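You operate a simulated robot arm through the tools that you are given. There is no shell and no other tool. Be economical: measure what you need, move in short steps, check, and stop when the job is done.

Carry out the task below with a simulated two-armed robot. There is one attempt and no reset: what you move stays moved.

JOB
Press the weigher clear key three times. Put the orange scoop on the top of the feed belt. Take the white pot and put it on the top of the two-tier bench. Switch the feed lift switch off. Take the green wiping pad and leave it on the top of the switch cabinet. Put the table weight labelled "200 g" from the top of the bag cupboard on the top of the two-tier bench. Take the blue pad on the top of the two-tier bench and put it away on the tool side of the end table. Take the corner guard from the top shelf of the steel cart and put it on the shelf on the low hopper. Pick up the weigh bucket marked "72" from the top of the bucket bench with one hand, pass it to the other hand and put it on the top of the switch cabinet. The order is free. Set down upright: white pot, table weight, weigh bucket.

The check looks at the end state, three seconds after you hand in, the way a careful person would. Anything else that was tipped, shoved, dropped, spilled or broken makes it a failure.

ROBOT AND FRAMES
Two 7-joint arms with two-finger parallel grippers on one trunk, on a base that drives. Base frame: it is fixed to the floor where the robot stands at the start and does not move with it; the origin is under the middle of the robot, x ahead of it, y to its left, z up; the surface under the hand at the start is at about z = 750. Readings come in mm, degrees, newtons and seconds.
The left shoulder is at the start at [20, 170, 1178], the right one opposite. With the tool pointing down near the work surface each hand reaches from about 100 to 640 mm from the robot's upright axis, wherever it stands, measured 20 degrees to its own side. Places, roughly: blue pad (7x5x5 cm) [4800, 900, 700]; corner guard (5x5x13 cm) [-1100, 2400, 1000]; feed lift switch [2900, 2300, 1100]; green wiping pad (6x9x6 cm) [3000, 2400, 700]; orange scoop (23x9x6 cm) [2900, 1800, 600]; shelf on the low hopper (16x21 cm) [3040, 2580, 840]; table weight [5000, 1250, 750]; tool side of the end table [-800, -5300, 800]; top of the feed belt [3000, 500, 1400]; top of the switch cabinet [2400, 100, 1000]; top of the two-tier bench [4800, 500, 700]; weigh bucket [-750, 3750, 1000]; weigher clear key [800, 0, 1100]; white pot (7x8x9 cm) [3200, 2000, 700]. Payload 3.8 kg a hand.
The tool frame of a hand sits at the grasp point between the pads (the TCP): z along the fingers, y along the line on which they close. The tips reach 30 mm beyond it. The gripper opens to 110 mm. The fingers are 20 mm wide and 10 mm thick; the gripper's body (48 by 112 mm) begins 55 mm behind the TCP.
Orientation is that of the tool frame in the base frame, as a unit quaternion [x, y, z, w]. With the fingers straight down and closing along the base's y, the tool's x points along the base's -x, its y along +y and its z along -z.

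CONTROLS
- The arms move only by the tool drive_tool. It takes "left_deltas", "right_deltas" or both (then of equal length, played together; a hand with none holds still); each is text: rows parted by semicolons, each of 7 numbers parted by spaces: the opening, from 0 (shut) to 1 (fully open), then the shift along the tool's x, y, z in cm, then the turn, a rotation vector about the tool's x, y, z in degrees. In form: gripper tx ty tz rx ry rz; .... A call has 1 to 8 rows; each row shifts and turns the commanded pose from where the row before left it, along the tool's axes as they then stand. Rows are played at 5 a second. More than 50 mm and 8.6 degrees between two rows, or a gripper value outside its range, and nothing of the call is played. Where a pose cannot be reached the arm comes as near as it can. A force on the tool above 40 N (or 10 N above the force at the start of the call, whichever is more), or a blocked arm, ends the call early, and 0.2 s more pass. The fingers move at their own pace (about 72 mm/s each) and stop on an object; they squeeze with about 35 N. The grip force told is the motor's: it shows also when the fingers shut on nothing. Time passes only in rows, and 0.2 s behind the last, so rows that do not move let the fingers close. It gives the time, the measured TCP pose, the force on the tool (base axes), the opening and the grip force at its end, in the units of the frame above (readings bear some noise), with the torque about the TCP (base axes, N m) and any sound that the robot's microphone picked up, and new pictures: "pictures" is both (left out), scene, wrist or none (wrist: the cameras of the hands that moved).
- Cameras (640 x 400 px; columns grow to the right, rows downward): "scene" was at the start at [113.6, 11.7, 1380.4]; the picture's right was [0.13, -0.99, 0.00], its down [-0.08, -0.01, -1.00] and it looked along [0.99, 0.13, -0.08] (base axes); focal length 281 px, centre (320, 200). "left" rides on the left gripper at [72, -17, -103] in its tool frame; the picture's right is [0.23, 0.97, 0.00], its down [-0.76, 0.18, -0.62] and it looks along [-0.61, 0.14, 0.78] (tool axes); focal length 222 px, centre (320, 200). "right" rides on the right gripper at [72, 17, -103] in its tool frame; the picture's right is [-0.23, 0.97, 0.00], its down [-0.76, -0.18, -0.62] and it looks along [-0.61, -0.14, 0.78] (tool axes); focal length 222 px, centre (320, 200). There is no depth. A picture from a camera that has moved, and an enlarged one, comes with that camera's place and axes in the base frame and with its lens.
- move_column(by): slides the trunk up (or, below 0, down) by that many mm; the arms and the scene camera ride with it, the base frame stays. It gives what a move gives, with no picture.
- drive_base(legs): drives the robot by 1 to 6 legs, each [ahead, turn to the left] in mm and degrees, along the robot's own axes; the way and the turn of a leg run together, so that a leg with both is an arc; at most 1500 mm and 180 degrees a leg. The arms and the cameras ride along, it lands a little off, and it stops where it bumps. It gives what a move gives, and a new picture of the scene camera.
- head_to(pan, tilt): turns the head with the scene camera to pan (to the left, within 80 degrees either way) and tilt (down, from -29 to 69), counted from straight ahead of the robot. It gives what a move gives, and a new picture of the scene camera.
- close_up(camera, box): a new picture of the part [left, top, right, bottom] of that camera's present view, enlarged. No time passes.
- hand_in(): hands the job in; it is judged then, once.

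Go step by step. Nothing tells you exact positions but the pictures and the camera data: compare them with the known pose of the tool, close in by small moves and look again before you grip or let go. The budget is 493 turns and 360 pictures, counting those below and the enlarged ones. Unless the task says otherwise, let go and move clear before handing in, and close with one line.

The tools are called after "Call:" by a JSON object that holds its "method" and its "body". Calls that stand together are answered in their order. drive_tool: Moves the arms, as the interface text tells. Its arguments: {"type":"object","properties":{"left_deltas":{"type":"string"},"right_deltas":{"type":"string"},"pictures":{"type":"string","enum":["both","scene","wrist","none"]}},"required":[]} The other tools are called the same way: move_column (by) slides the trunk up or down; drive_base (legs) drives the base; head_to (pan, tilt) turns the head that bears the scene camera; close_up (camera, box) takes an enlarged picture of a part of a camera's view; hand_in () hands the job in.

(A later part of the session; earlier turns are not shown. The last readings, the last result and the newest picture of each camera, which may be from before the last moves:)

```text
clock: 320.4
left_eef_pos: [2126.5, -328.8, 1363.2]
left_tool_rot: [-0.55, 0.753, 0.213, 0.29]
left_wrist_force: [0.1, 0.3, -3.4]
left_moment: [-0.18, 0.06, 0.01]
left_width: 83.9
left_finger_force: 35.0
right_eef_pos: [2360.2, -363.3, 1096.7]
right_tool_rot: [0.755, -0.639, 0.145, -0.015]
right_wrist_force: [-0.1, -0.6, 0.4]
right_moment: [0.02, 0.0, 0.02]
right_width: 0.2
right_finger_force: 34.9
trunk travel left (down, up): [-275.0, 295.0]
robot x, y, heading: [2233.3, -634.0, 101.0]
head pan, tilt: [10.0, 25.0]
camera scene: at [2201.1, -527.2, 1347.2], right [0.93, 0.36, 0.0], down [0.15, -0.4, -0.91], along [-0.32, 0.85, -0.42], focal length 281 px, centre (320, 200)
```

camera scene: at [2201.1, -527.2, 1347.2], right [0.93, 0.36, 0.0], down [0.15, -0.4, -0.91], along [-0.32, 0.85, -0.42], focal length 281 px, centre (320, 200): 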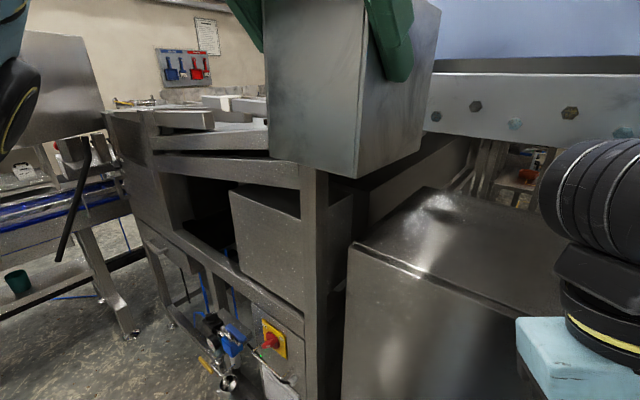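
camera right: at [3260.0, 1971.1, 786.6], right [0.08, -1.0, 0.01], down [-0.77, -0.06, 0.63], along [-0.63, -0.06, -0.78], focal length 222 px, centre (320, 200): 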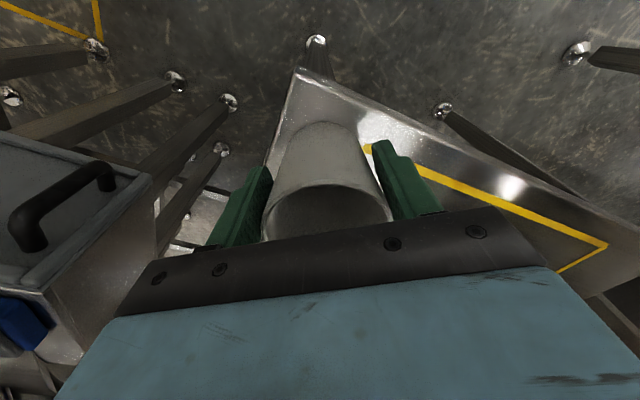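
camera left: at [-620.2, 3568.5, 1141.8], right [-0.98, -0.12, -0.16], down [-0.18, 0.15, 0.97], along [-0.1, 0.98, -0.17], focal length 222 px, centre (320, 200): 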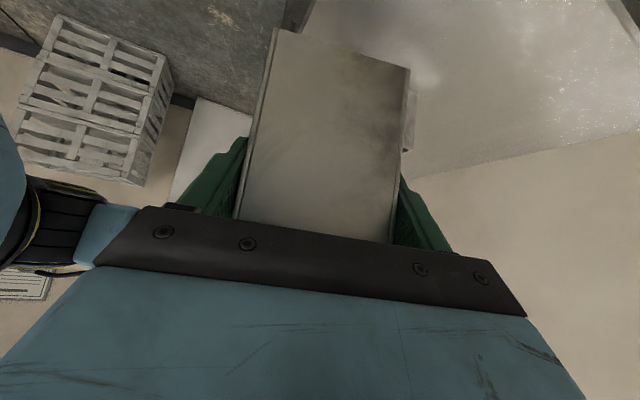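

Call:
{"method": "drive_tool", "body": {"left_deltas": "0 -1.27 -0.8 4.15 0 0 0;0 -1.27 -0.8 4.15 0 0 0;0 -1.27 -0.8 4.15 0 0 0;0 -1.27 -0.8 4.15 0 0 0;0 -1.27 -0.8 4.15 0 0 0;0 -1.27 -0.8 4.15 0 0 0", "pictures": "scene"}}

```text
clock: 321.5
left_eef_pos: [2204.5, -190.7, 1262.3]
left_tool_rot: [-0.549, 0.758, 0.21, 0.284]
left_wrist_force: [-9.9, -34.1, -10.7]
left_moment: [-0.41, 0.24, -0.15]
left_width: 84.3
left_finger_force: 34.8
right_eef_pos: [2356.0, -368.1, 1099.1]
right_tool_rot: [0.755, -0.64, 0.143, -0.018]
right_wrist_force: [0.0, -0.2, 0.7]
right_moment: [0.01, -0.03, 0.0]
right_width: 0.0
right_finger_force: 35.8
trunk travel left (down, up): [-275.0, 295.0]
robot x, y, heading: [2232.6, -635.5, 100.9]
head pan, tilt: [10.0, 25.0]
stopped in row 5 (left hand): the force on the tool passed its limit at 96 N (the readings are from after the stop); the commanded pose is now the measured one
camera scene: at [2196.1, -535.6, 1347.5], right [0.93, 0.36, 0.0], down [0.15, -0.39, -0.91], along [-0.33, 0.85, -0.42], focal length 281 px, centre (320, 200)
```

scene: 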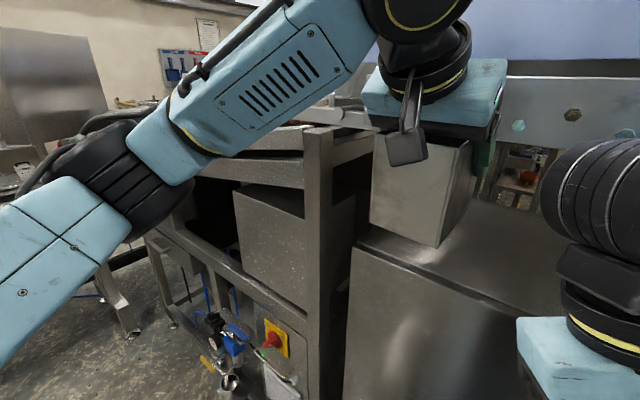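

The bucket's front met the overhead beam. I back off and check the grip.

Call:
{"method": "drive_tool", "body": {"left_deltas": "0 3 0 -2.5 0 0 0;0 3 0 -2.5 0 0 0", "pictures": "both"}}

```text
clock: 322.1
left_eef_pos: [2183.6, -255.0, 1259.5]
left_tool_rot: [-0.551, 0.755, 0.211, 0.285]
left_wrist_force: [0.4, 0.0, -2.4]
left_moment: [0.01, -0.02, -0.04]
left_width: 84.5
left_finger_force: 34.7
right_eef_pos: [2358.7, -363.7, 1097.3]
right_tool_rot: [0.756, -0.639, 0.143, -0.014]
right_wrist_force: [-0.2, 0.1, -0.7]
right_moment: [-0.06, 0.03, -0.06]
right_width: 0.0
right_finger_force: 34.8
trunk travel left (down, up): [-275.0, 295.0]
robot x, y, heading: [2234.7, -637.8, 101.0]
head pan, tilt: [10.0, 25.0]
camera scene: at [2198.9, -528.1, 1347.2], right [0.93, 0.36, 0.0], down [0.15, -0.39, -0.91], along [-0.33, 0.85, -0.42], focal length 281 px, centre (320, 200)
camera left: at [2163.5, -376.7, 1288.6], right [-0.98, 0.13, -0.15], down [-0.12, 0.2, 0.97], along [0.16, 0.97, -0.18], focal length 222 px, centre (320, 200)
```

scene: 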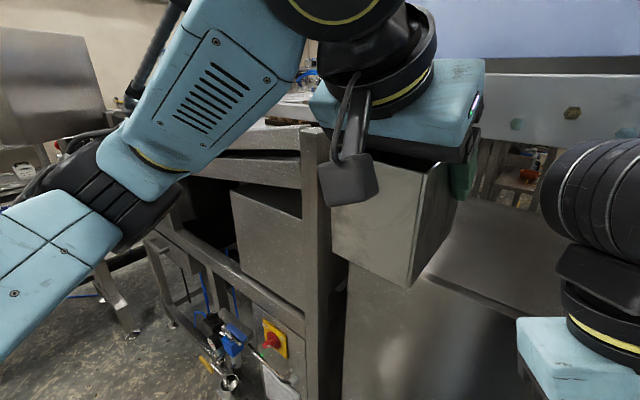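
left: 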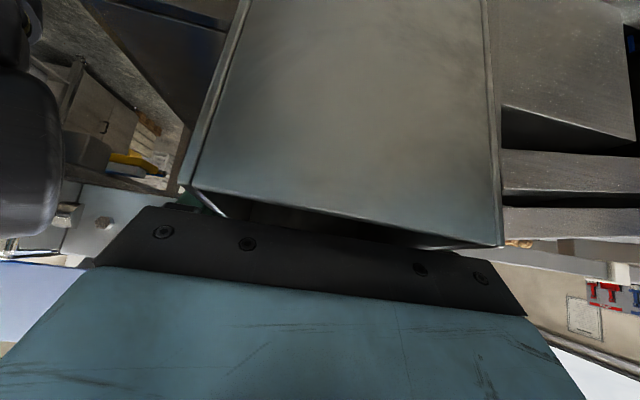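

Call:
{"method": "close_up", "body": {"camera": "scene", "box": [300, 120, 500, 300]}}

```text
2.22 times, centred on (400, 210) of scene
camera zoom: at [2198.9, -528.1, 1347.2], right [0.93, 0.36, 0.0], down [0.15, -0.39, -0.91], along [-0.33, 0.85, -0.42], focal length 624 px, centre (142, 178)
```

zoom: 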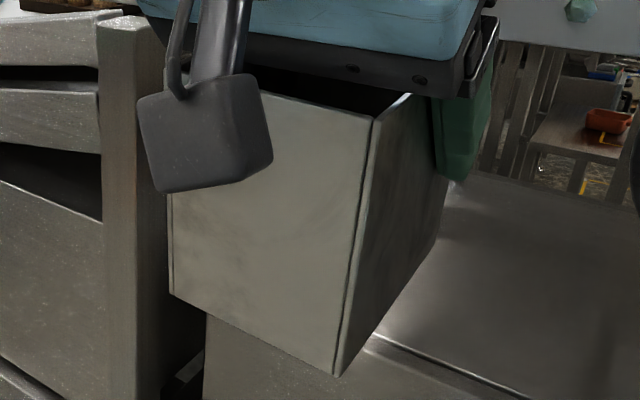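

The bucket slid deeper into the grip (now gripped centrally near the rim), tilted only ~4°. The beam overhangs above z≈1265, so I go lower first, then forward under it.

Call:
{"method": "drive_tool", "body": {"left_deltas": "0 2.24 0 2.46 0 4 0;0 2.24 0 2.46 0 0 0;0 2.24 0 2.46 0 0 0", "pictures": "none"}}

Call:
{"method": "drive_tool", "body": {"left_deltas": "0 -3.1 -0.52 2.82 0 0 0;0 -3.1 -0.52 2.82 0 0 0;0 -3.1 -0.52 2.82 0 0 0;0 -3.1 -0.52 2.82 0 0 0", "pictures": "both"}}

```text
clock: 322.9
left_eef_pos: [2180.2, -263.2, 1159.6]
left_tool_rot: [-0.558, 0.765, 0.191, 0.258]
left_wrist_force: [0.6, 0.0, -2.6]
left_moment: [-0.01, 0.02, -0.03]
left_width: 84.1
left_finger_force: 34.9
right_eef_pos: [2357.8, -363.7, 1096.9]
right_tool_rot: [0.755, -0.64, 0.144, -0.015]
right_wrist_force: [-0.3, -0.7, 0.5]
right_moment: [0.0, 0.02, -0.01]
right_width: 0.0
right_finger_force: 35.2
trunk travel left (down, up): [-275.0, 295.0]
robot x, y, heading: [2233.0, -635.3, 101.0]
head pan, tilt: [10.0, 25.0]
```

```text
clock: 323.9
left_eef_pos: [2250.6, -108.9, 1144.5]
left_tool_rot: [-0.557, 0.766, 0.192, 0.258]
left_wrist_force: [-0.4, 0.5, -2.0]
left_moment: [0.01, 0.04, 0.04]
left_width: 84.3
left_finger_force: 34.6
right_eef_pos: [2358.6, -361.8, 1096.0]
right_tool_rot: [0.755, -0.639, 0.143, -0.015]
right_wrist_force: [-0.2, 0.2, 0.7]
right_moment: [-0.04, 0.02, 0.02]
right_width: 0.0
right_finger_force: 35.1
trunk travel left (down, up): [-275.0, 295.0]
robot x, y, heading: [2235.7, -637.1, 101.0]
head pan, tilt: [10.0, 25.0]
camera scene: at [2199.4, -528.0, 1347.2], right [0.93, 0.36, 0.0], down [0.15, -0.39, -0.91], along [-0.33, 0.85, -0.42], focal length 281 px, centre (320, 200)
camera left: at [2231.6, -228.5, 1182.2], right [-0.98, 0.12, -0.13], down [-0.1, 0.27, 0.96], along [0.16, 0.96, -0.25], focal length 222 px, centre (320, 200)
```

scene: 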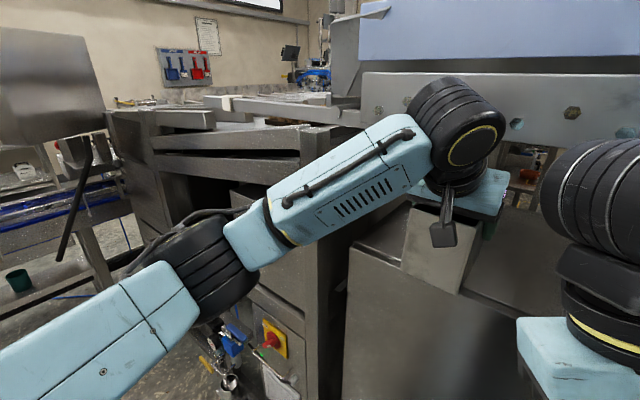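
left: 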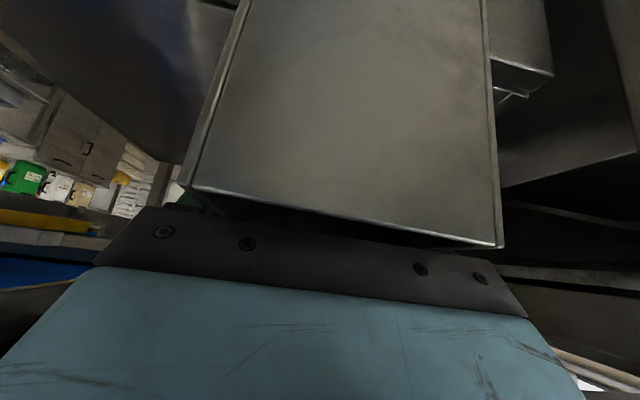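

Call:
{"method": "drive_tool", "body": {"left_deltas": "0 -2.2 -0.4 2.1 0 0 0;0 -2.2 -0.4 2.1 0 0 0;0 -2.2 -0.4 2.1 0 0 0", "pictures": "scene"}}

```text
clock: 324.5
left_eef_pos: [2272.1, -65.6, 1137.4]
left_tool_rot: [-0.559, 0.766, 0.189, 0.255]
left_wrist_force: [-15.1, -32.9, -8.4]
left_moment: [4.33, -1.95, -0.23]
left_width: 84.4
left_finger_force: 35.0
right_eef_pos: [2357.6, -363.8, 1096.7]
right_tool_rot: [0.755, -0.64, 0.144, -0.015]
right_wrist_force: [1.1, 1.3, -0.9]
right_moment: [-0.13, 0.02, -0.03]
right_width: 0.2
right_finger_force: 35.1
trunk travel left (down, up): [-275.0, 295.0]
robot x, y, heading: [2231.8, -639.9, 101.0]
head pan, tilt: [10.0, 25.0]
stopped in row 2 (left hand): the force on the tool passed its limit at 109 N (the readings are from after the stop); the commanded pose is now the measured one
camera scene: at [2197.8, -529.8, 1347.2], right [0.93, 0.36, 0.0], down [0.15, -0.39, -0.91], along [-0.33, 0.85, -0.42], focal length 281 px, centre (320, 200)
```

scene: 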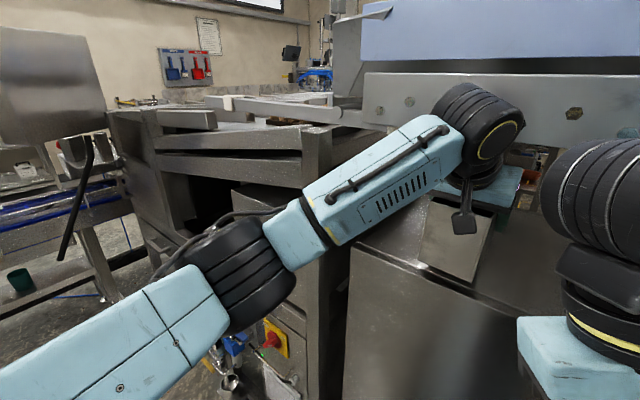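

The left wrist touches the beam, so I tip the hand up about 15° (bucket leaning back slightly) to get lower under the beam; it will settle flat when released.

Call:
{"method": "drive_tool", "body": {"left_deltas": "0 2 0 -2 0 0 0;0 0 0 0 0 -7.5 0;0 0 0 0 0 -7.5 0", "pictures": "none"}}

```text
clock: 325.3
left_eef_pos: [2266.6, -90.1, 1142.9]
left_tool_rot: [-0.528, 0.726, 0.262, 0.354]
left_wrist_force: [0.1, 1.3, -2.8]
left_moment: [-0.02, -0.01, 0.0]
left_width: 84.3
left_finger_force: 35.0
right_eef_pos: [2357.3, -363.0, 1097.3]
right_tool_rot: [0.755, -0.64, 0.144, -0.015]
right_wrist_force: [0.2, 1.4, 0.4]
right_moment: [-0.04, 0.02, 0.03]
right_width: 0.1
right_finger_force: 35.1
trunk travel left (down, up): [-275.0, 295.0]
robot x, y, heading: [2230.1, -632.0, 101.2]
head pan, tilt: [10.0, 25.0]
```

Call:
{"method": "drive_tool", "body": {"left_deltas": "0 -0.8 0 1.83 0 0 0;0 -0.8 0 1.83 0 0 0;0 -0.8 0 1.83 0 0 0", "pictures": "scene"}}

```text
clock: 326.1
left_eef_pos: [2282.3, -35.3, 1126.6]
left_tool_rot: [-0.529, 0.726, 0.262, 0.354]
left_wrist_force: [-0.7, 0.0, -2.5]
left_moment: [-0.02, 0.02, 0.02]
left_width: 84.4
left_finger_force: 35.1
right_eef_pos: [2358.6, -361.6, 1096.7]
right_tool_rot: [0.755, -0.639, 0.143, -0.016]
right_wrist_force: [-0.2, -0.4, 0.3]
right_moment: [0.04, 0.0, 0.01]
right_width: 0.0
right_finger_force: 34.9
trunk travel left (down, up): [-275.0, 295.0]
robot x, y, heading: [2233.2, -636.1, 100.7]
head pan, tilt: [10.0, 25.0]
camera scene: at [2199.1, -528.1, 1347.2], right [0.93, 0.36, 0.0], down [0.15, -0.39, -0.91], along [-0.33, 0.85, -0.42], focal length 281 px, centre (320, 200)
```

scene: 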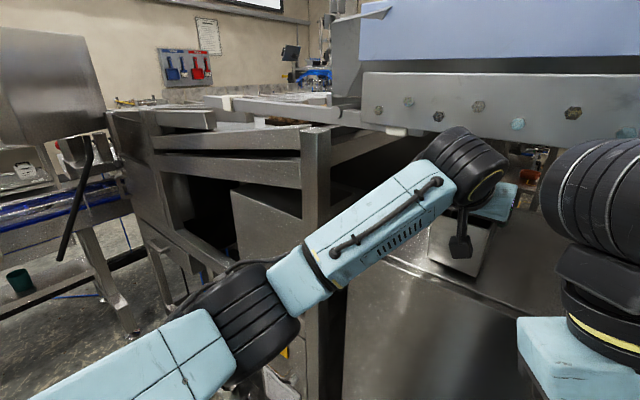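

Call:
{"method": "drive_tool", "body": {"left_deltas": "0 -0.75 0 1 0 0 0;0 -0.75 0 1 0 0 0;0 0.6 0 0.46 0 0 0;0 0.4 0 0.3 0 0 0;0 0.3 0 0.23 0 0 0", "pictures": "scene"}}

```text
clock: 327.3
left_eef_pos: [2286.8, -11.4, 1117.0]
left_tool_rot: [-0.528, 0.724, 0.264, 0.357]
left_wrist_force: [-7.9, 3.0, 20.7]
left_moment: [-1.02, 0.23, -0.43]
left_width: 84.2
left_finger_force: 34.9
right_eef_pos: [2356.3, -363.0, 1097.8]
right_tool_rot: [0.756, -0.639, 0.144, -0.016]
right_wrist_force: [0.0, -0.1, 0.0]
right_moment: [0.02, -0.03, -0.01]
right_width: 0.0
right_finger_force: 35.0
trunk travel left (down, up): [-275.0, 295.0]
robot x, y, heading: [2236.3, -636.1, 101.2]
head pan, tilt: [10.0, 25.0]
camera scene: at [2197.0, -530.0, 1347.6], right [0.93, 0.36, 0.0], down [0.15, -0.39, -0.91], along [-0.33, 0.85, -0.42], focal length 281 px, centre (320, 200)
```

scene: 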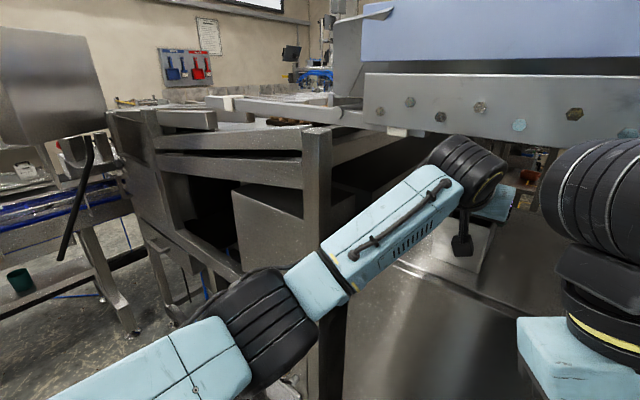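

Call:
{"method": "drive_tool", "body": {"left_deltas": "0 0 0 0 0 3 0;0 0 0 0 0 3 0", "pictures": "none"}}

```text
clock: 327.9
left_eef_pos: [2292.6, -13.1, 1112.1]
left_tool_rot: [-0.539, 0.741, 0.237, 0.323]
left_wrist_force: [-0.4, -1.2, 4.2]
left_moment: [-0.53, -0.1, -0.1]
left_width: 83.7
left_finger_force: 34.9
right_eef_pos: [2358.5, -364.7, 1099.1]
right_tool_rot: [0.754, -0.64, 0.143, -0.015]
right_wrist_force: [0.1, -0.3, 0.2]
right_moment: [0.01, -0.01, 0.04]
right_width: 0.0
right_finger_force: 35.5
trunk travel left (down, up): [-275.0, 295.0]
robot x, y, heading: [2233.8, -637.3, 101.3]
head pan, tilt: [10.0, 25.0]
stopped in row 2 (left hand): the force on the tool passed its limit at 60 N (the readings are from after the stop); the commanded pose is now the measured one
```

Call:
{"method": "drive_tool", "body": {"left_deltas": "0 0.35 0 0.36 0 0 0;0 0.2 0 0.2 0 0 0", "pictures": "wrist"}}

```text
clock: 328.7
left_eef_pos: [2294.2, -9.3, 1112.6]
left_tool_rot: [-0.537, 0.738, 0.241, 0.33]
left_wrist_force: [-0.3, -0.4, 9.7]
left_moment: [-0.76, -0.05, -0.08]
left_width: 84.0
left_finger_force: 35.2
right_eef_pos: [2358.5, -361.6, 1096.9]
right_tool_rot: [0.754, -0.64, 0.144, -0.015]
right_wrist_force: [0.0, 0.0, -0.3]
right_moment: [-0.04, 0.0, -0.02]
right_width: 0.0
right_finger_force: 35.3
trunk travel left (down, up): [-275.0, 295.0]
robot x, y, heading: [2229.4, -631.9, 101.2]
head pan, tilt: [10.0, 25.0]
stopped in row 2 (left hand): the force on the tool passed its limit at 41 N (the readings are from after the stop); the commanded pose is now the measured one
camera left: at [2272.0, -132.7, 1127.0], right [-0.97, 0.16, -0.17], down [-0.15, 0.1, 0.98], along [0.17, 0.98, -0.07], focal length 222 px, centre (320, 200)
```

left: 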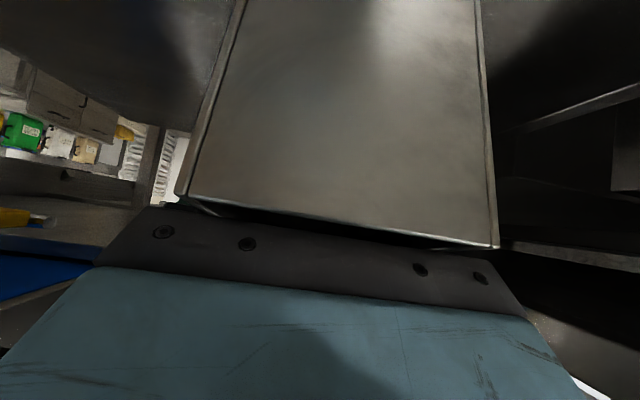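

Firm contact on the cabinet. I open a little so it settles flat.

Call:
{"method": "drive_tool", "body": {"left_deltas": "0.82 0 0 0 0 0 0;0.82 0 0 0 0 0 0;0.9 0 0 0 0 0 0", "pictures": "wrist"}}

```text
clock: 329.5
left_eef_pos: [2292.6, -9.7, 1111.5]
left_tool_rot: [-0.536, 0.739, 0.241, 0.33]
left_wrist_force: [-0.5, 0.4, 18.0]
left_moment: [-1.18, -0.04, -0.08]
left_width: 98.9
left_finger_force: 0.0
right_eef_pos: [2356.6, -363.9, 1097.1]
right_tool_rot: [0.755, -0.64, 0.143, -0.015]
right_wrist_force: [-0.2, -0.4, 0.3]
right_moment: [-0.02, -0.04, 0.03]
right_width: 0.3
right_finger_force: 35.3
trunk travel left (down, up): [-275.0, 295.0]
robot x, y, heading: [2236.4, -634.0, 101.2]
head pan, tilt: [10.0, 25.0]
camera left: at [2271.7, -133.8, 1127.0], right [-0.97, 0.16, -0.17], down [-0.15, 0.1, 0.98], along [0.17, 0.98, -0.07], focal length 222 px, centre (320, 200)
```

left: 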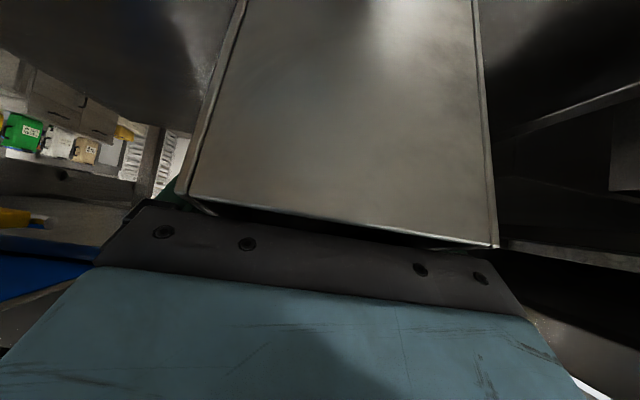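

Call:
{"method": "drive_tool", "body": {"left_deltas": "0.95 0 0 -1 0 0 0;1 0 0 -1.5 0 0 0;1 0 0 -2 0 0 0", "pictures": "both"}}

```text
clock: 330.3
left_eef_pos: [2283.4, -41.4, 1138.4]
left_tool_rot: [-0.538, 0.739, 0.239, 0.326]
left_wrist_force: [0.4, 0.1, 0.4]
left_moment: [-0.05, 0.01, -0.04]
left_width: 110.2
left_finger_force: 0.0
right_eef_pos: [2358.2, -363.0, 1097.6]
right_tool_rot: [0.755, -0.64, 0.143, -0.016]
right_wrist_force: [1.3, 0.6, 0.3]
right_moment: [-0.02, -0.01, 0.02]
right_width: 0.2
right_finger_force: 35.2
trunk travel left (down, up): [-275.0, 295.0]
robot x, y, heading: [2235.8, -633.0, 101.1]
head pan, tilt: [10.0, 25.0]
camera scene: at [2198.6, -528.8, 1347.2], right [0.93, 0.36, 0.0], down [0.15, -0.39, -0.91], along [-0.33, 0.85, -0.42], focal length 281 px, centre (320, 200)
camera left: at [2260.7, -166.1, 1154.6], right [-0.97, 0.15, -0.17], down [-0.15, 0.1, 0.98], along [0.17, 0.98, -0.08], focal length 222 px, centre (320, 200)
```

scene: 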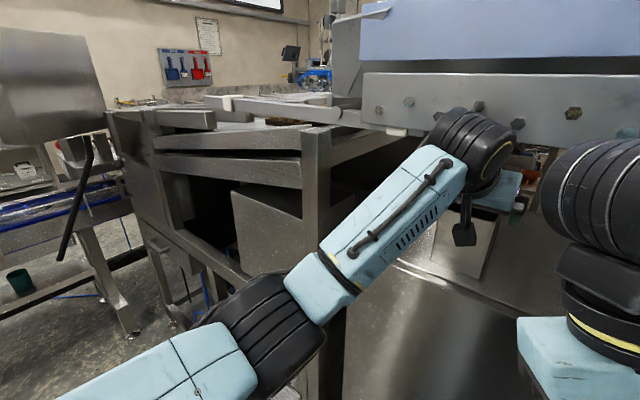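
left: 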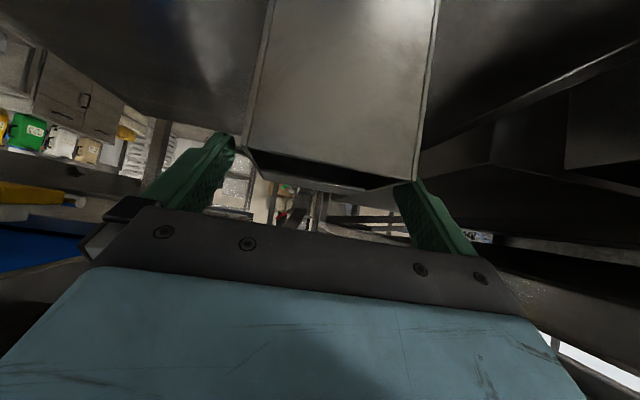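

Call:
{"method": "drive_tool", "body": {"left_deltas": "1 0 0 -3 0 0 0;1 1.5 0 -4 0 0 0;1 1.5 0 -4 0 0 0;1 1 0 -4 0 0 0;1 0 3 -3 0 0 0;1 0 4 -2 0 0 0", "pictures": "both"}}

```text
clock: 331.7
left_eef_pos: [2161.5, -188.6, 1246.3]
left_tool_rot: [-0.538, 0.739, 0.24, 0.328]
left_wrist_force: [-0.4, 0.0, -1.0]
left_moment: [0.02, -0.02, 0.02]
left_width: 110.0
left_finger_force: 0.0
right_eef_pos: [2356.3, -363.0, 1097.3]
right_tool_rot: [0.755, -0.64, 0.144, -0.015]
right_wrist_force: [0.2, -0.7, -0.3]
right_moment: [0.03, 0.0, -0.05]
right_width: 0.0
right_finger_force: 34.7
trunk travel left (down, up): [-275.0, 295.0]
robot x, y, heading: [2231.4, -636.6, 101.2]
head pan, tilt: [10.0, 25.0]
camera scene: at [2197.8, -528.8, 1347.2], right [0.93, 0.36, 0.0], down [0.15, -0.39, -0.91], along [-0.33, 0.85, -0.42], focal length 281 px, centre (320, 200)
camera left: at [2139.8, -311.6, 1262.3], right [-0.97, 0.15, -0.17], down [-0.15, 0.1, 0.98], along [0.17, 0.98, -0.07], focal length 222 px, centre (320, 200)
```

scene: 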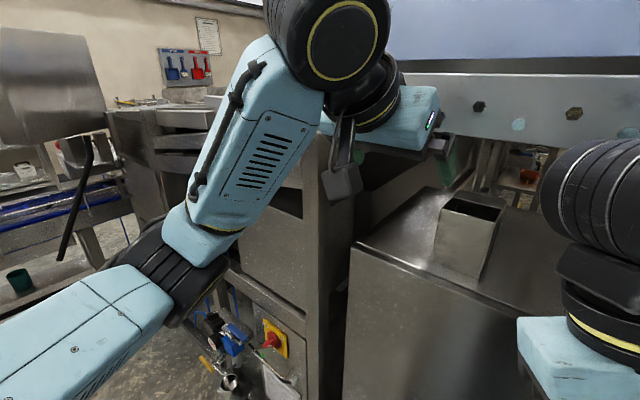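
left: 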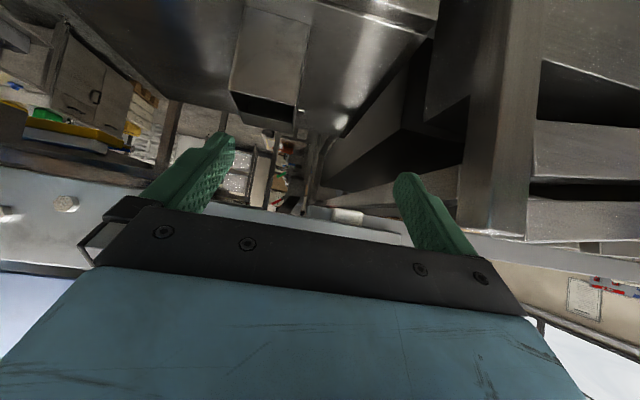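

The bucket stands upright on the cabinet. Now I raise the trunk to see what the top of the feed belt looks like.

Call:
{"method": "drive_base", "body": {"legs": [[-80, 0]]}}

Call:
{"method": "move_column", "body": {"by": 280}}

Call:
{"method": "head_to", "body": {"pan": -45, "tilt": 12}}

```text
clock: 332.8
left_eef_pos: [2178.7, -268.9, 1247.4]
left_tool_rot: [-0.537, 0.739, 0.24, 0.328]
left_wrist_force: [0.1, -1.2, 0.2]
left_moment: [0.03, -0.01, 0.04]
left_width: 109.9
left_finger_force: 0.1
right_eef_pos: [2373.8, -443.3, 1096.8]
right_tool_rot: [0.755, -0.64, 0.144, -0.015]
right_wrist_force: [0.0, -1.1, 0.6]
right_moment: [0.02, 0.0, -0.02]
right_width: 0.1
right_finger_force: 35.2
trunk travel left (down, up): [-275.0, 295.0]
robot x, y, heading: [2249.1, -715.9, 101.1]
head pan, tilt: [10.0, 25.0]
camera scene: at [2214.9, -610.2, 1347.4], right [0.93, 0.36, 0.0], down [0.15, -0.39, -0.91], along [-0.33, 0.85, -0.42], focal length 281 px, centre (320, 200)
```

scene: 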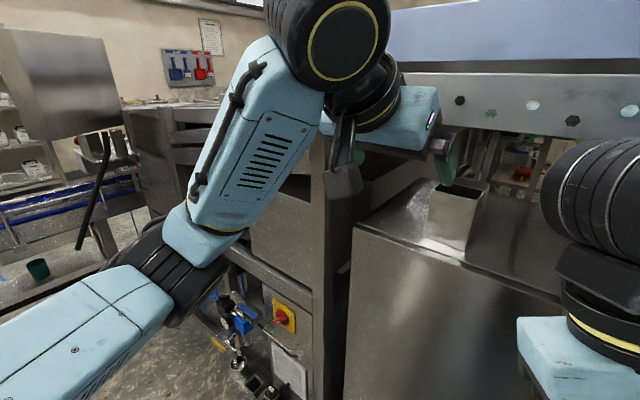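

```text
clock: 335.6
left_eef_pos: [2179.3, -266.6, 1527.3]
left_tool_rot: [-0.538, 0.739, 0.24, 0.327]
left_wrist_force: [-0.5, 0.3, 0.0]
left_moment: [0.01, -0.03, 0.02]
left_width: 109.8
left_finger_force: 0.0
right_eef_pos: [2374.4, -443.9, 1377.1]
right_tool_rot: [0.755, -0.64, 0.144, -0.015]
right_wrist_force: [0.2, 0.2, 0.1]
right_moment: [0.04, -0.01, -0.03]
right_width: 0.1
right_finger_force: 34.6
trunk travel left (down, up): [-555.0, 15.0]
robot x, y, heading: [2249.3, -719.1, 101.2]
head pan, tilt: [10.0, 25.0]
```

```text
clock: 336.9
left_eef_pos: [2180.2, -267.7, 1526.6]
left_tool_rot: [-0.538, 0.739, 0.239, 0.328]
left_wrist_force: [-0.4, 0.9, -1.6]
left_moment: [-0.04, 0.0, -0.05]
left_width: 110.1
left_finger_force: 0.1
right_eef_pos: [2374.3, -442.8, 1376.7]
right_tool_rot: [0.755, -0.639, 0.143, -0.015]
right_wrist_force: [0.0, 1.1, 0.2]
right_moment: [0.0, 0.0, 0.02]
right_width: 0.0
right_finger_force: 34.8
trunk travel left (down, up): [-555.0, 15.0]
robot x, y, heading: [2250.3, -715.8, 101.2]
head pan, tilt: [-45.0, 12.0]
camera scene: at [2299.8, -617.6, 1648.3], right [0.83, -0.56, 0.0], down [-0.12, -0.17, -0.98], along [0.54, 0.81, -0.21], focal length 281 px, centre (320, 200)
```

scene: 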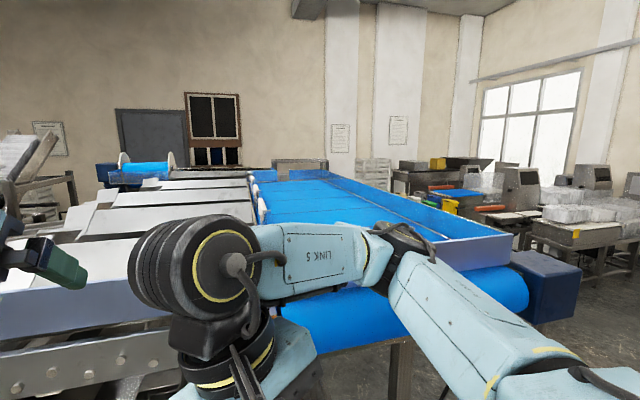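

The belt is an open blue surface with low side walls. I move forward slightly and turn left all the way around (keeping clear of the floor tray), then inspect the tray.

Call:
{"method": "drive_base", "body": {"legs": [[70, 0], [0, 100]]}}

Call:
{"method": "head_to", "body": {"pan": 65, "tilt": 40}}

```text
clock: 342.0
left_eef_pos: [1804.2, -783.0, 1526.6]
left_tool_rot: [0.911, -0.077, -0.404, -0.033]
left_wrist_force: [-0.3, -0.2, -0.1]
left_moment: [0.0, 0.0, 0.04]
left_width: 110.2
left_finger_force: 0.0
right_eef_pos: [1949.6, -563.2, 1376.6]
right_tool_rot: [0.978, 0.153, 0.083, -0.119]
right_wrist_force: [-0.2, -0.6, 0.2]
right_moment: [0.0, -0.01, 0.0]
right_width: 0.0
right_finger_force: 35.5
trunk travel left (down, up): [-555.0, 15.0]
robot x, y, heading: [2238.6, -642.6, -160.6]
head pan, tilt: [-45.0, 12.0]
camera scene: at [2134.6, -613.8, 1648.4], right [0.43, 0.9, 0.0], down [0.19, -0.09, -0.98], along [-0.88, 0.42, -0.21], focal length 281 px, centre (320, 200)
```

scene: 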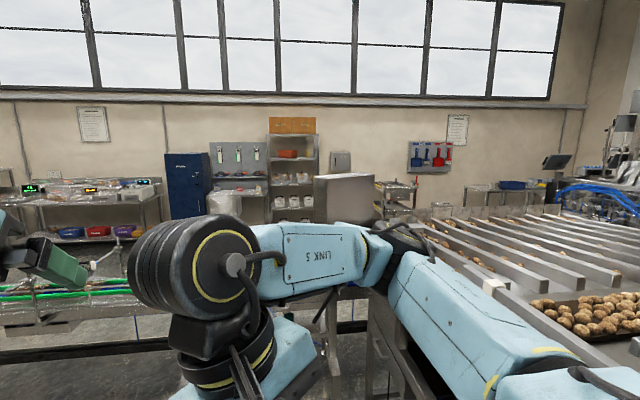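

```text
clock: 343.9
left_eef_pos: [1803.9, -782.1, 1527.0]
left_tool_rot: [0.911, -0.077, -0.405, -0.033]
left_wrist_force: [-0.2, 1.0, 0.0]
left_moment: [0.02, 0.02, 0.01]
left_width: 110.1
left_finger_force: 0.0
right_eef_pos: [1949.6, -563.9, 1377.9]
right_tool_rot: [0.978, 0.153, 0.083, -0.119]
right_wrist_force: [0.8, 0.2, 0.5]
right_moment: [0.02, 0.03, 0.01]
right_width: 0.1
right_finger_force: 35.5
trunk travel left (down, up): [-555.0, 15.0]
robot x, y, heading: [2239.5, -648.0, -160.6]
head pan, tilt: [65.0, 40.0]
camera scene: at [2210.3, -738.7, 1603.9], right [-1.0, 0.1, 0.0], down [0.06, 0.64, -0.77], along [-0.08, -0.76, -0.64], focal length 281 px, centre (320, 200)
```

scene: 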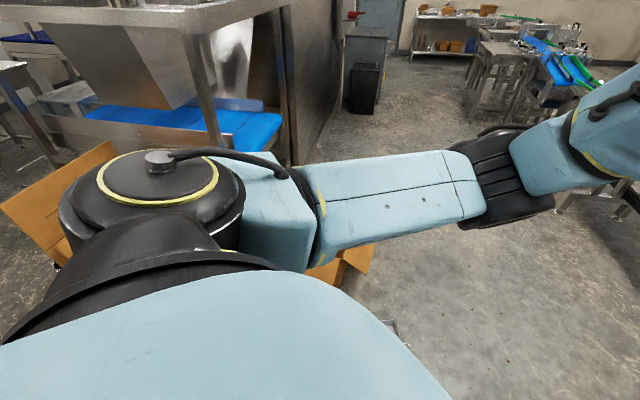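

Call:
{"method": "drive_base", "body": {"legs": [[0, 60]]}}

Call:
{"method": "head_to", "body": {"pan": 0, "tilt": 45}}

```text
clock: 346.9
left_eef_pos: [2125.3, -1085.1, 1526.4]
left_tool_rot: [0.833, 0.377, -0.369, 0.168]
left_wrist_force: [-0.7, 0.3, 0.0]
left_moment: [0.02, -0.03, 0.03]
left_width: 110.1
left_finger_force: 0.1
right_eef_pos: [2014.6, -848.0, 1377.3]
right_tool_rot: [0.778, 0.611, 0.014, -0.144]
right_wrist_force: [-0.2, -0.3, 0.0]
right_moment: [-0.02, -0.03, 0.0]
right_width: 0.0
right_finger_force: 34.6
trunk travel left (down, up): [-555.0, 15.0]
robot x, y, heading: [2237.8, -645.4, -102.1]
head pan, tilt: [65.0, 40.0]
camera scene: at [2301.9, -719.0, 1603.9], right [-0.6, -0.8, 0.0], down [-0.51, 0.39, -0.77], along [0.61, -0.46, -0.64], focal length 281 px, centre (320, 200)
```

scene: 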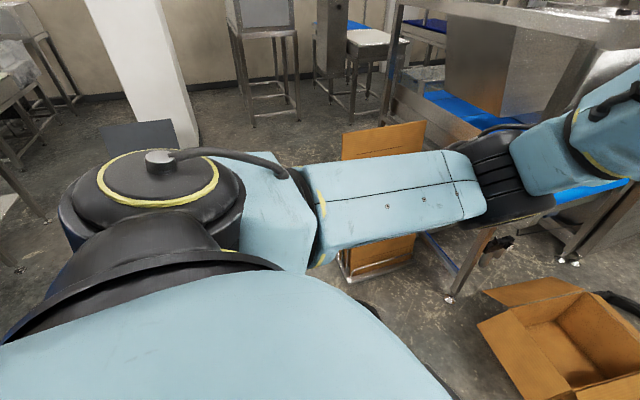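

```text
clock: 348.3
left_eef_pos: [2126.5, -1086.2, 1526.6]
left_tool_rot: [0.832, 0.378, -0.369, 0.169]
left_wrist_force: [-0.1, 0.3, 0.9]
left_moment: [-0.01, 0.0, 0.02]
left_width: 109.9
left_finger_force: 0.0
right_eef_pos: [2015.7, -847.8, 1377.0]
right_tool_rot: [0.779, 0.611, 0.014, -0.144]
right_wrist_force: [0.3, 0.0, 0.6]
right_moment: [0.03, -0.02, 0.02]
right_width: 0.2
right_finger_force: 34.8
trunk travel left (down, up): [-555.0, 15.0]
robot x, y, heading: [2237.0, -647.0, -102.2]
head pan, tilt: [0.0, 45.0]
camera scene: at [2217.0, -747.2, 1596.7], right [-0.98, 0.21, 0.0], down [0.15, 0.69, -0.71], along [-0.15, -0.69, -0.71], focal length 281 px, centre (320, 200)
```

scene: 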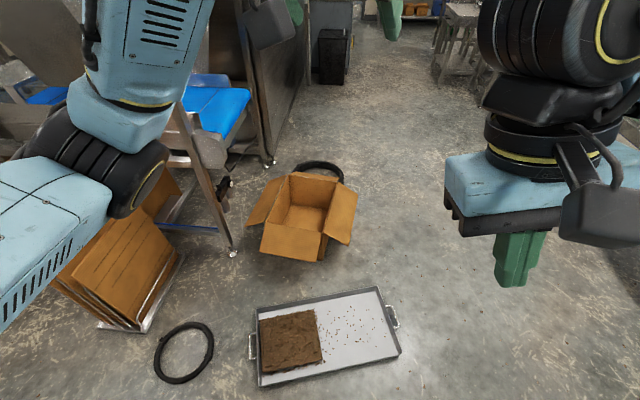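

The tray has not moved. I turn toward the east and drive back around the belt's end.

Call:
{"method": "drive_base", "body": {"legs": [[0, 84], [850, 0], [0, 15]]}}

Call:
{"method": "head_to", "body": {"pan": 30, "tilt": 20}}

```text
clock: 357.1
left_eef_pos: [3477.0, -966.1, 1526.4]
left_tool_rot: [0.258, 0.877, -0.113, 0.39]
left_wrist_force: [0.1, 0.3, 0.2]
left_moment: [-0.02, 0.05, 0.01]
left_width: 109.9
left_finger_force: 0.1
right_eef_pos: [3258.2, -1110.9, 1376.8]
right_tool_rot: [0.047, 0.988, -0.1, -0.105]
right_wrist_force: [0.2, 0.0, -0.5]
right_moment: [-0.01, -0.02, 0.0]
right_width: 0.0
right_finger_force: 35.7
trunk travel left (down, up): [-555.0, 15.0]
robot x, y, heading: [3025.0, -919.6, -4.0]
head pan, tilt: [0.0, 45.0]
camera scene: at [3129.7, -927.8, 1596.7], right [-0.07, -1.0, 0.0], down [-0.71, 0.05, -0.71], along [0.71, -0.05, -0.71], focal length 281 px, centre (320, 200)
```

scene: 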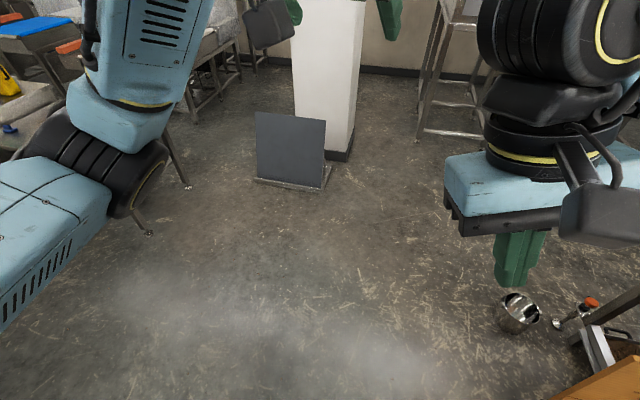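

```text
clock: 358.1
left_eef_pos: [3476.9, -966.4, 1527.0]
left_tool_rot: [0.258, 0.877, -0.114, 0.39]
left_wrist_force: [0.4, 0.1, 0.0]
left_moment: [-0.01, 0.02, 0.01]
left_width: 110.0
left_finger_force: 0.1
right_eef_pos: [3258.2, -1111.1, 1376.8]
right_tool_rot: [0.047, 0.988, -0.099, -0.105]
right_wrist_force: [-0.1, -0.6, 0.2]
right_moment: [0.0, 0.0, -0.02]
right_width: 0.1
right_finger_force: 34.8
trunk travel left (down, up): [-555.0, 15.0]
robot x, y, heading: [3023.1, -922.1, -3.7]
head pan, tilt: [30.0, 20.0]
camera scene: at [3132.4, -881.5, 1635.3], right [0.44, -0.9, 0.0], down [-0.31, -0.15, -0.94], along [0.84, 0.41, -0.34], focal length 281 px, centre (320, 200)
```

scene: 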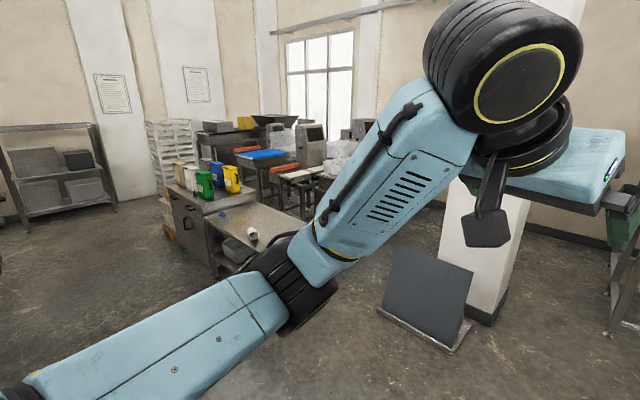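

Now to the pot: I level both hands, lower the trunk and drive to the bench's end, facing along the lying pot.

Call:
{"method": "drive_tool", "body": {"left_deltas": "0.5 0 0 0 0 8 0;0.5 0 0 0 0 8 0;0.5 0 0 0 0 8 0;0.5 0 0 0 0 8 0;0.5 0 0 0 0 8 0;0.5 0 0 0 0 7.8 0", "right_deltas": "0.5 0 0 0 -6 -5.8 0;0.5 0 0 0 -6 -5.8 0;0.5 0 0 0 0 0 0;0.5 0 0 0 0 0 0;0.5 0 0 0 0 0 0;0.5 0 0 0 0 0 0", "pictures": "none"}}

Call:
{"method": "move_column", "body": {"by": -280}}

Call:
{"method": "drive_base", "body": {"legs": [[0, 38], [1390, 0], [0, 29]]}}

Call:
{"method": "head_to", "body": {"pan": -5, "tilt": 42}}

```text
clock: 359.5
left_eef_pos: [3476.8, -968.5, 1527.2]
left_tool_rot: [0.282, 0.959, 0.0, 0.0]
left_wrist_force: [0.3, -0.3, 0.4]
left_moment: [0.03, 0.0, -0.03]
left_width: 55.0
left_finger_force: 0.1
right_eef_pos: [3256.5, -1111.9, 1375.7]
right_tool_rot: [0.047, 0.999, 0.0, 0.001]
right_wrist_force: [0.6, 0.8, 0.3]
right_moment: [0.05, 0.0, 0.0]
right_width: 54.9
right_finger_force: 0.0
trunk travel left (down, up): [-555.0, 15.0]
robot x, y, heading: [3025.6, -919.6, -4.1]
head pan, tilt: [30.0, 20.0]
```

```text
clock: 362.3
left_eef_pos: [3476.0, -966.8, 1247.5]
left_tool_rot: [0.281, 0.96, 0.0, 0.001]
left_wrist_force: [0.1, 0.1, -0.6]
left_moment: [0.03, -0.03, 0.01]
left_width: 55.1
left_finger_force: 0.1
right_eef_pos: [3257.0, -1111.0, 1096.5]
right_tool_rot: [0.047, 0.999, 0.0, 0.001]
right_wrist_force: [0.3, 0.2, -0.8]
right_moment: [0.03, 0.03, 0.01]
right_width: 54.9
right_finger_force: 0.1
trunk travel left (down, up): [-275.0, 295.0]
robot x, y, heading: [3030.3, -924.0, -3.8]
head pan, tilt: [30.0, 20.0]
```

```text
clock: 372.4
left_eef_pos: [4386.3, 236.3, 1247.3]
left_tool_rot: [-0.29, 0.957, 0.002, 0.001]
left_wrist_force: [0.0, 1.3, -1.1]
left_moment: [-0.02, 0.01, -0.02]
left_width: 55.4
left_finger_force: 0.1
right_eef_pos: [4429.9, -22.1, 1096.2]
right_tool_rot: [-0.507, 0.862, 0.001, 0.001]
right_wrist_force: [0.1, 0.5, -0.5]
right_moment: [-0.01, -0.03, 0.02]
right_width: 55.0
right_finger_force: 0.1
trunk travel left (down, up): [-275.0, 295.0]
robot x, y, heading: [4162.3, -162.2, 62.8]
head pan, tilt: [30.0, 20.0]
camera scene: at [4170.4, -47.4, 1355.3], right [1.0, 0.05, 0.0], down [0.02, -0.34, -0.94], along [-0.04, 0.94, -0.34], focal length 281 px, centre (320, 200)
```

scene: 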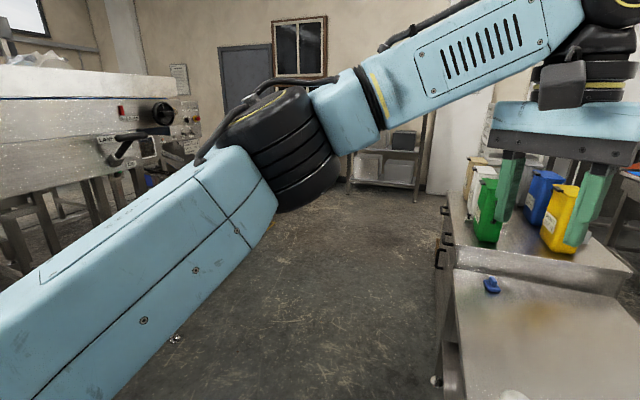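

```text
clock: 373.4
left_eef_pos: [4386.4, 235.2, 1247.3]
left_tool_rot: [-0.291, 0.957, 0.001, 0.001]
left_wrist_force: [0.3, 0.5, 0.5]
left_moment: [-0.03, 0.0, 0.0]
left_width: 55.2
left_finger_force: 0.1
right_eef_pos: [4431.4, -23.4, 1097.8]
right_tool_rot: [-0.507, 0.862, 0.0, 0.001]
right_wrist_force: [-0.5, -0.6, 0.1]
right_moment: [0.01, 0.02, 0.01]
right_width: 55.0
right_finger_force: 0.1
trunk travel left (down, up): [-275.0, 295.0]
robot x, y, heading: [4165.6, -159.2, 62.7]
head pan, tilt: [-5.0, 42.0]
camera scene: at [4219.7, -70.0, 1321.0], right [0.85, -0.53, 0.0], down [-0.36, -0.57, -0.74], along [0.4, 0.63, -0.67], focal length 281 px, centre (320, 200)
```

scene: 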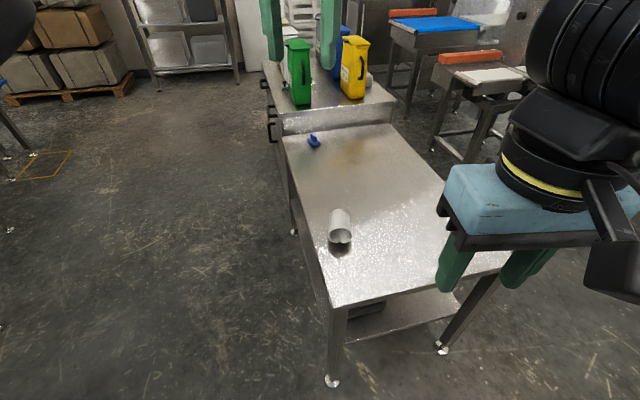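

Call:
{"method": "close_up", "body": {"camera": "scene", "box": [310, 195, 374, 260]}}

```text
6.15 times, centred on (342, 228) of scene
camera zoom: at [4219.7, -70.0, 1321.0], right [0.85, -0.53, 0.0], down [-0.36, -0.57, -0.74], along [0.4, 0.63, -0.67], focal length 1728 px, centre (185, 31)
```

zoom: 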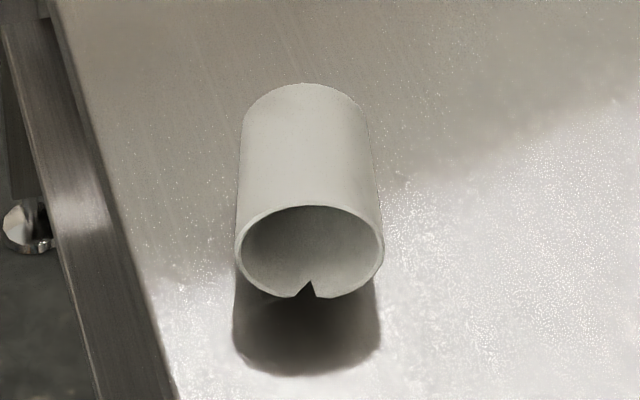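

The pot's mouth (with a pouring spout) faces the robot. I extend the right hand, pitch it forward and roll it so that one finger can slip inside and pinch the upper wall.

Call:
{"method": "drive_tool", "body": {"right_deltas": "0.5 -4.8 0 0 0 0 0;0.5 -4.8 0 0 0 0 0;0.5 -4.8 0 0 0 0 0;0.5 -4.8 0 0 0 0 0;0.5 -3 0 0 0 -8.5 0;0.5 0 0 0 0 -8.5 0;0.5 0 0 0 0 -8.5 0;0.5 0 0 0 0 -8.5 0", "pictures": "none"}}

Call:
{"method": "drive_tool", "body": {"right_deltas": "0.5 0 0 0 0 -8.5 0;0.5 0 0 0 0 -8.5 0;0.5 0 0 0 0 -8.5 0;0.5 0 0 0 0 -8.5 0;0.5 0 0 0 0 -8.5 0;0.5 0 0 0 0 0 8.5;0.5 0 0 0 0 0 8.5;0.5 0 0 0 0 0 8.5", "pictures": "none"}}

Call:
{"method": "drive_tool", "body": {"right_deltas": "0.5 0 0 0 0 0 8.5;0.5 0 0 0 0 0 8.5;0.5 0 0 0 0 0 8.5;0.5 0 0 0 0 0 8.5;0.5 0 0 0 0 0 8.5;0.5 0 0 0 0 0 8.5;0.5 0 0 0 0 0 8.5;0.5 0 0 0 0 0 5", "pictures": "both"}}

```text
clock: 375.2
left_eef_pos: [4386.1, 235.2, 1246.9]
left_tool_rot: [-0.29, 0.957, 0.002, 0.0]
left_wrist_force: [0.4, -0.5, -0.4]
left_moment: [-0.01, 0.0, 0.03]
left_width: 55.0
left_finger_force: 0.0
right_eef_pos: [4538.1, 170.3, 1099.5]
right_tool_rot: [-0.485, 0.823, 0.15, 0.254]
right_wrist_force: [-0.2, -0.7, 0.1]
right_moment: [-0.02, 0.03, 0.01]
right_width: 54.8
right_finger_force: 0.1
trunk travel left (down, up): [-275.0, 295.0]
robot x, y, heading: [4163.9, -159.4, 62.7]
head pan, tilt: [-5.0, 42.0]
```

```text
clock: 377.0
left_eef_pos: [4385.7, 235.3, 1246.8]
left_tool_rot: [-0.29, 0.957, 0.002, 0.001]
left_wrist_force: [0.1, -0.6, 0.6]
left_moment: [-0.01, -0.01, 0.03]
left_width: 55.3
left_finger_force: 0.1
right_eef_pos: [4538.2, 170.1, 1096.6]
right_tool_rot: [-0.247, 0.776, 0.398, 0.423]
right_wrist_force: [-0.5, 0.0, -1.2]
right_moment: [-0.01, -0.03, -0.02]
right_width: 55.3
right_finger_force: 0.0
right hand out of reach, approached as far as the arm can: row 5
trunk travel left (down, up): [-275.0, 295.0]
robot x, y, heading: [4162.8, -157.7, 62.8]
head pan, tilt: [-5.0, 42.0]
```

```text
clock: 378.8
left_eef_pos: [4386.3, 235.7, 1245.9]
left_tool_rot: [-0.289, 0.957, 0.001, 0.001]
left_wrist_force: [-0.2, -0.8, 0.4]
left_moment: [-0.01, 0.04, -0.02]
left_width: 55.1
left_finger_force: 0.1
right_eef_pos: [4537.1, 171.0, 1097.7]
right_tool_rot: [0.204, 0.788, 0.562, 0.144]
right_wrist_force: [0.1, -0.2, -0.3]
right_moment: [-0.03, -0.01, 0.04]
right_width: 54.9
right_finger_force: 0.1
trunk travel left (down, up): [-275.0, 295.0]
robot x, y, heading: [4162.3, -158.3, 62.7]
head pan, tilt: [-5.0, 42.0]
camera scene: at [4219.7, -70.0, 1321.0], right [0.85, -0.53, 0.0], down [-0.36, -0.57, -0.74], along [0.4, 0.63, -0.67], focal length 281 px, centre (320, 200)
camera right: at [4429.7, 124.3, 1147.0], right [0.35, 0.17, 0.92], down [0.35, -0.94, 0.03], along [0.87, 0.31, -0.39], focal length 222 px, centre (320, 200)
```

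scene: 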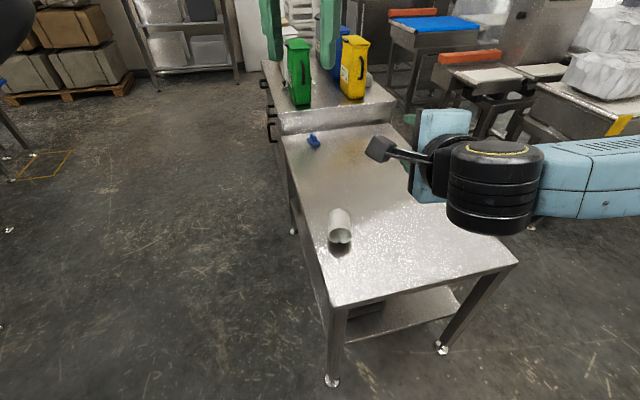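
right: 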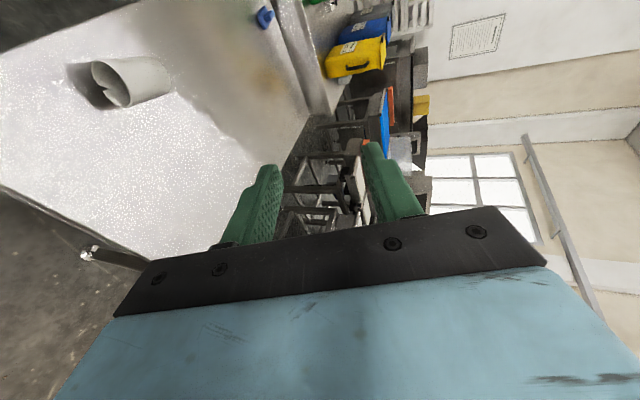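

Call:
{"method": "drive_tool", "body": {"right_deltas": "0.5 1.06 -3.93 2.09 0 0 0;0.5 1.06 -3.93 2.09 0 0 0;0.5 1.06 -3.93 2.09 0 0 0;0.5 1.06 -3.93 2.09 0 0 0;0.5 1.06 -3.93 2.09 0 0 0;0.5 1.06 -3.93 2.09 0 0 0;0.5 1.06 -3.93 2.09 0 0 0;0.5 0 0 0 -8 0 0", "pictures": "both"}}

```text
clock: 380.6
left_eef_pos: [4385.3, 235.4, 1247.2]
left_tool_rot: [-0.29, 0.957, 0.001, 0.001]
left_wrist_force: [-0.2, -0.5, -0.8]
left_moment: [0.0, -0.01, -0.02]
left_width: 54.7
left_finger_force: 0.2
right_eef_pos: [4406.9, 291.5, 860.7]
right_tool_rot: [0.199, 0.749, 0.61, 0.165]
right_wrist_force: [-0.4, -0.7, -0.3]
right_moment: [-0.01, -0.01, -0.02]
right_width: 54.9
right_finger_force: 0.0
right hand out of reach, approached as far as the arm can: row 2, 3, 4, 5, 6, 7, 8
trunk travel left (down, up): [-275.0, 295.0]
robot x, y, heading: [4166.1, -158.6, 62.5]
head pan, tilt: [-5.0, 42.0]
camera scene: at [4219.0, -70.1, 1321.1], right [0.85, -0.53, 0.0], down [-0.36, -0.57, -0.74], along [0.4, 0.63, -0.67], focal length 281 px, centre (320, 200)
camera right: at [4294.7, 241.0, 896.3], right [0.29, 0.06, 0.95], down [0.34, -0.94, -0.05], along [0.89, 0.34, -0.29], focal length 222 px, centre (320, 200)
```

scene: 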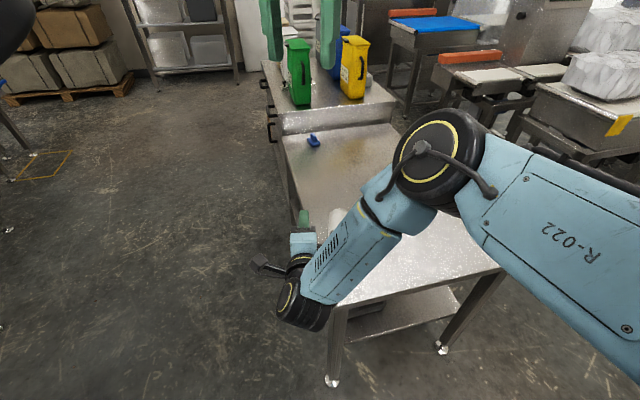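
right: 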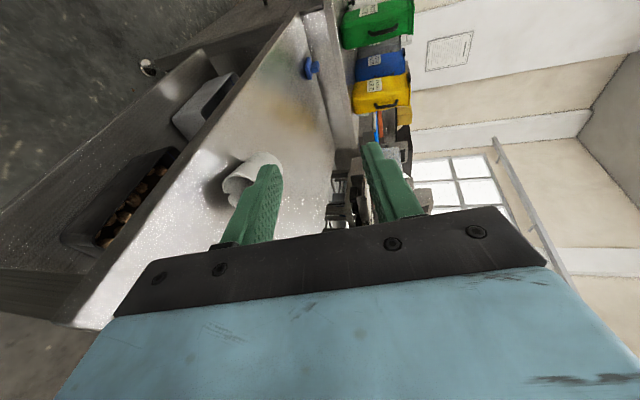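

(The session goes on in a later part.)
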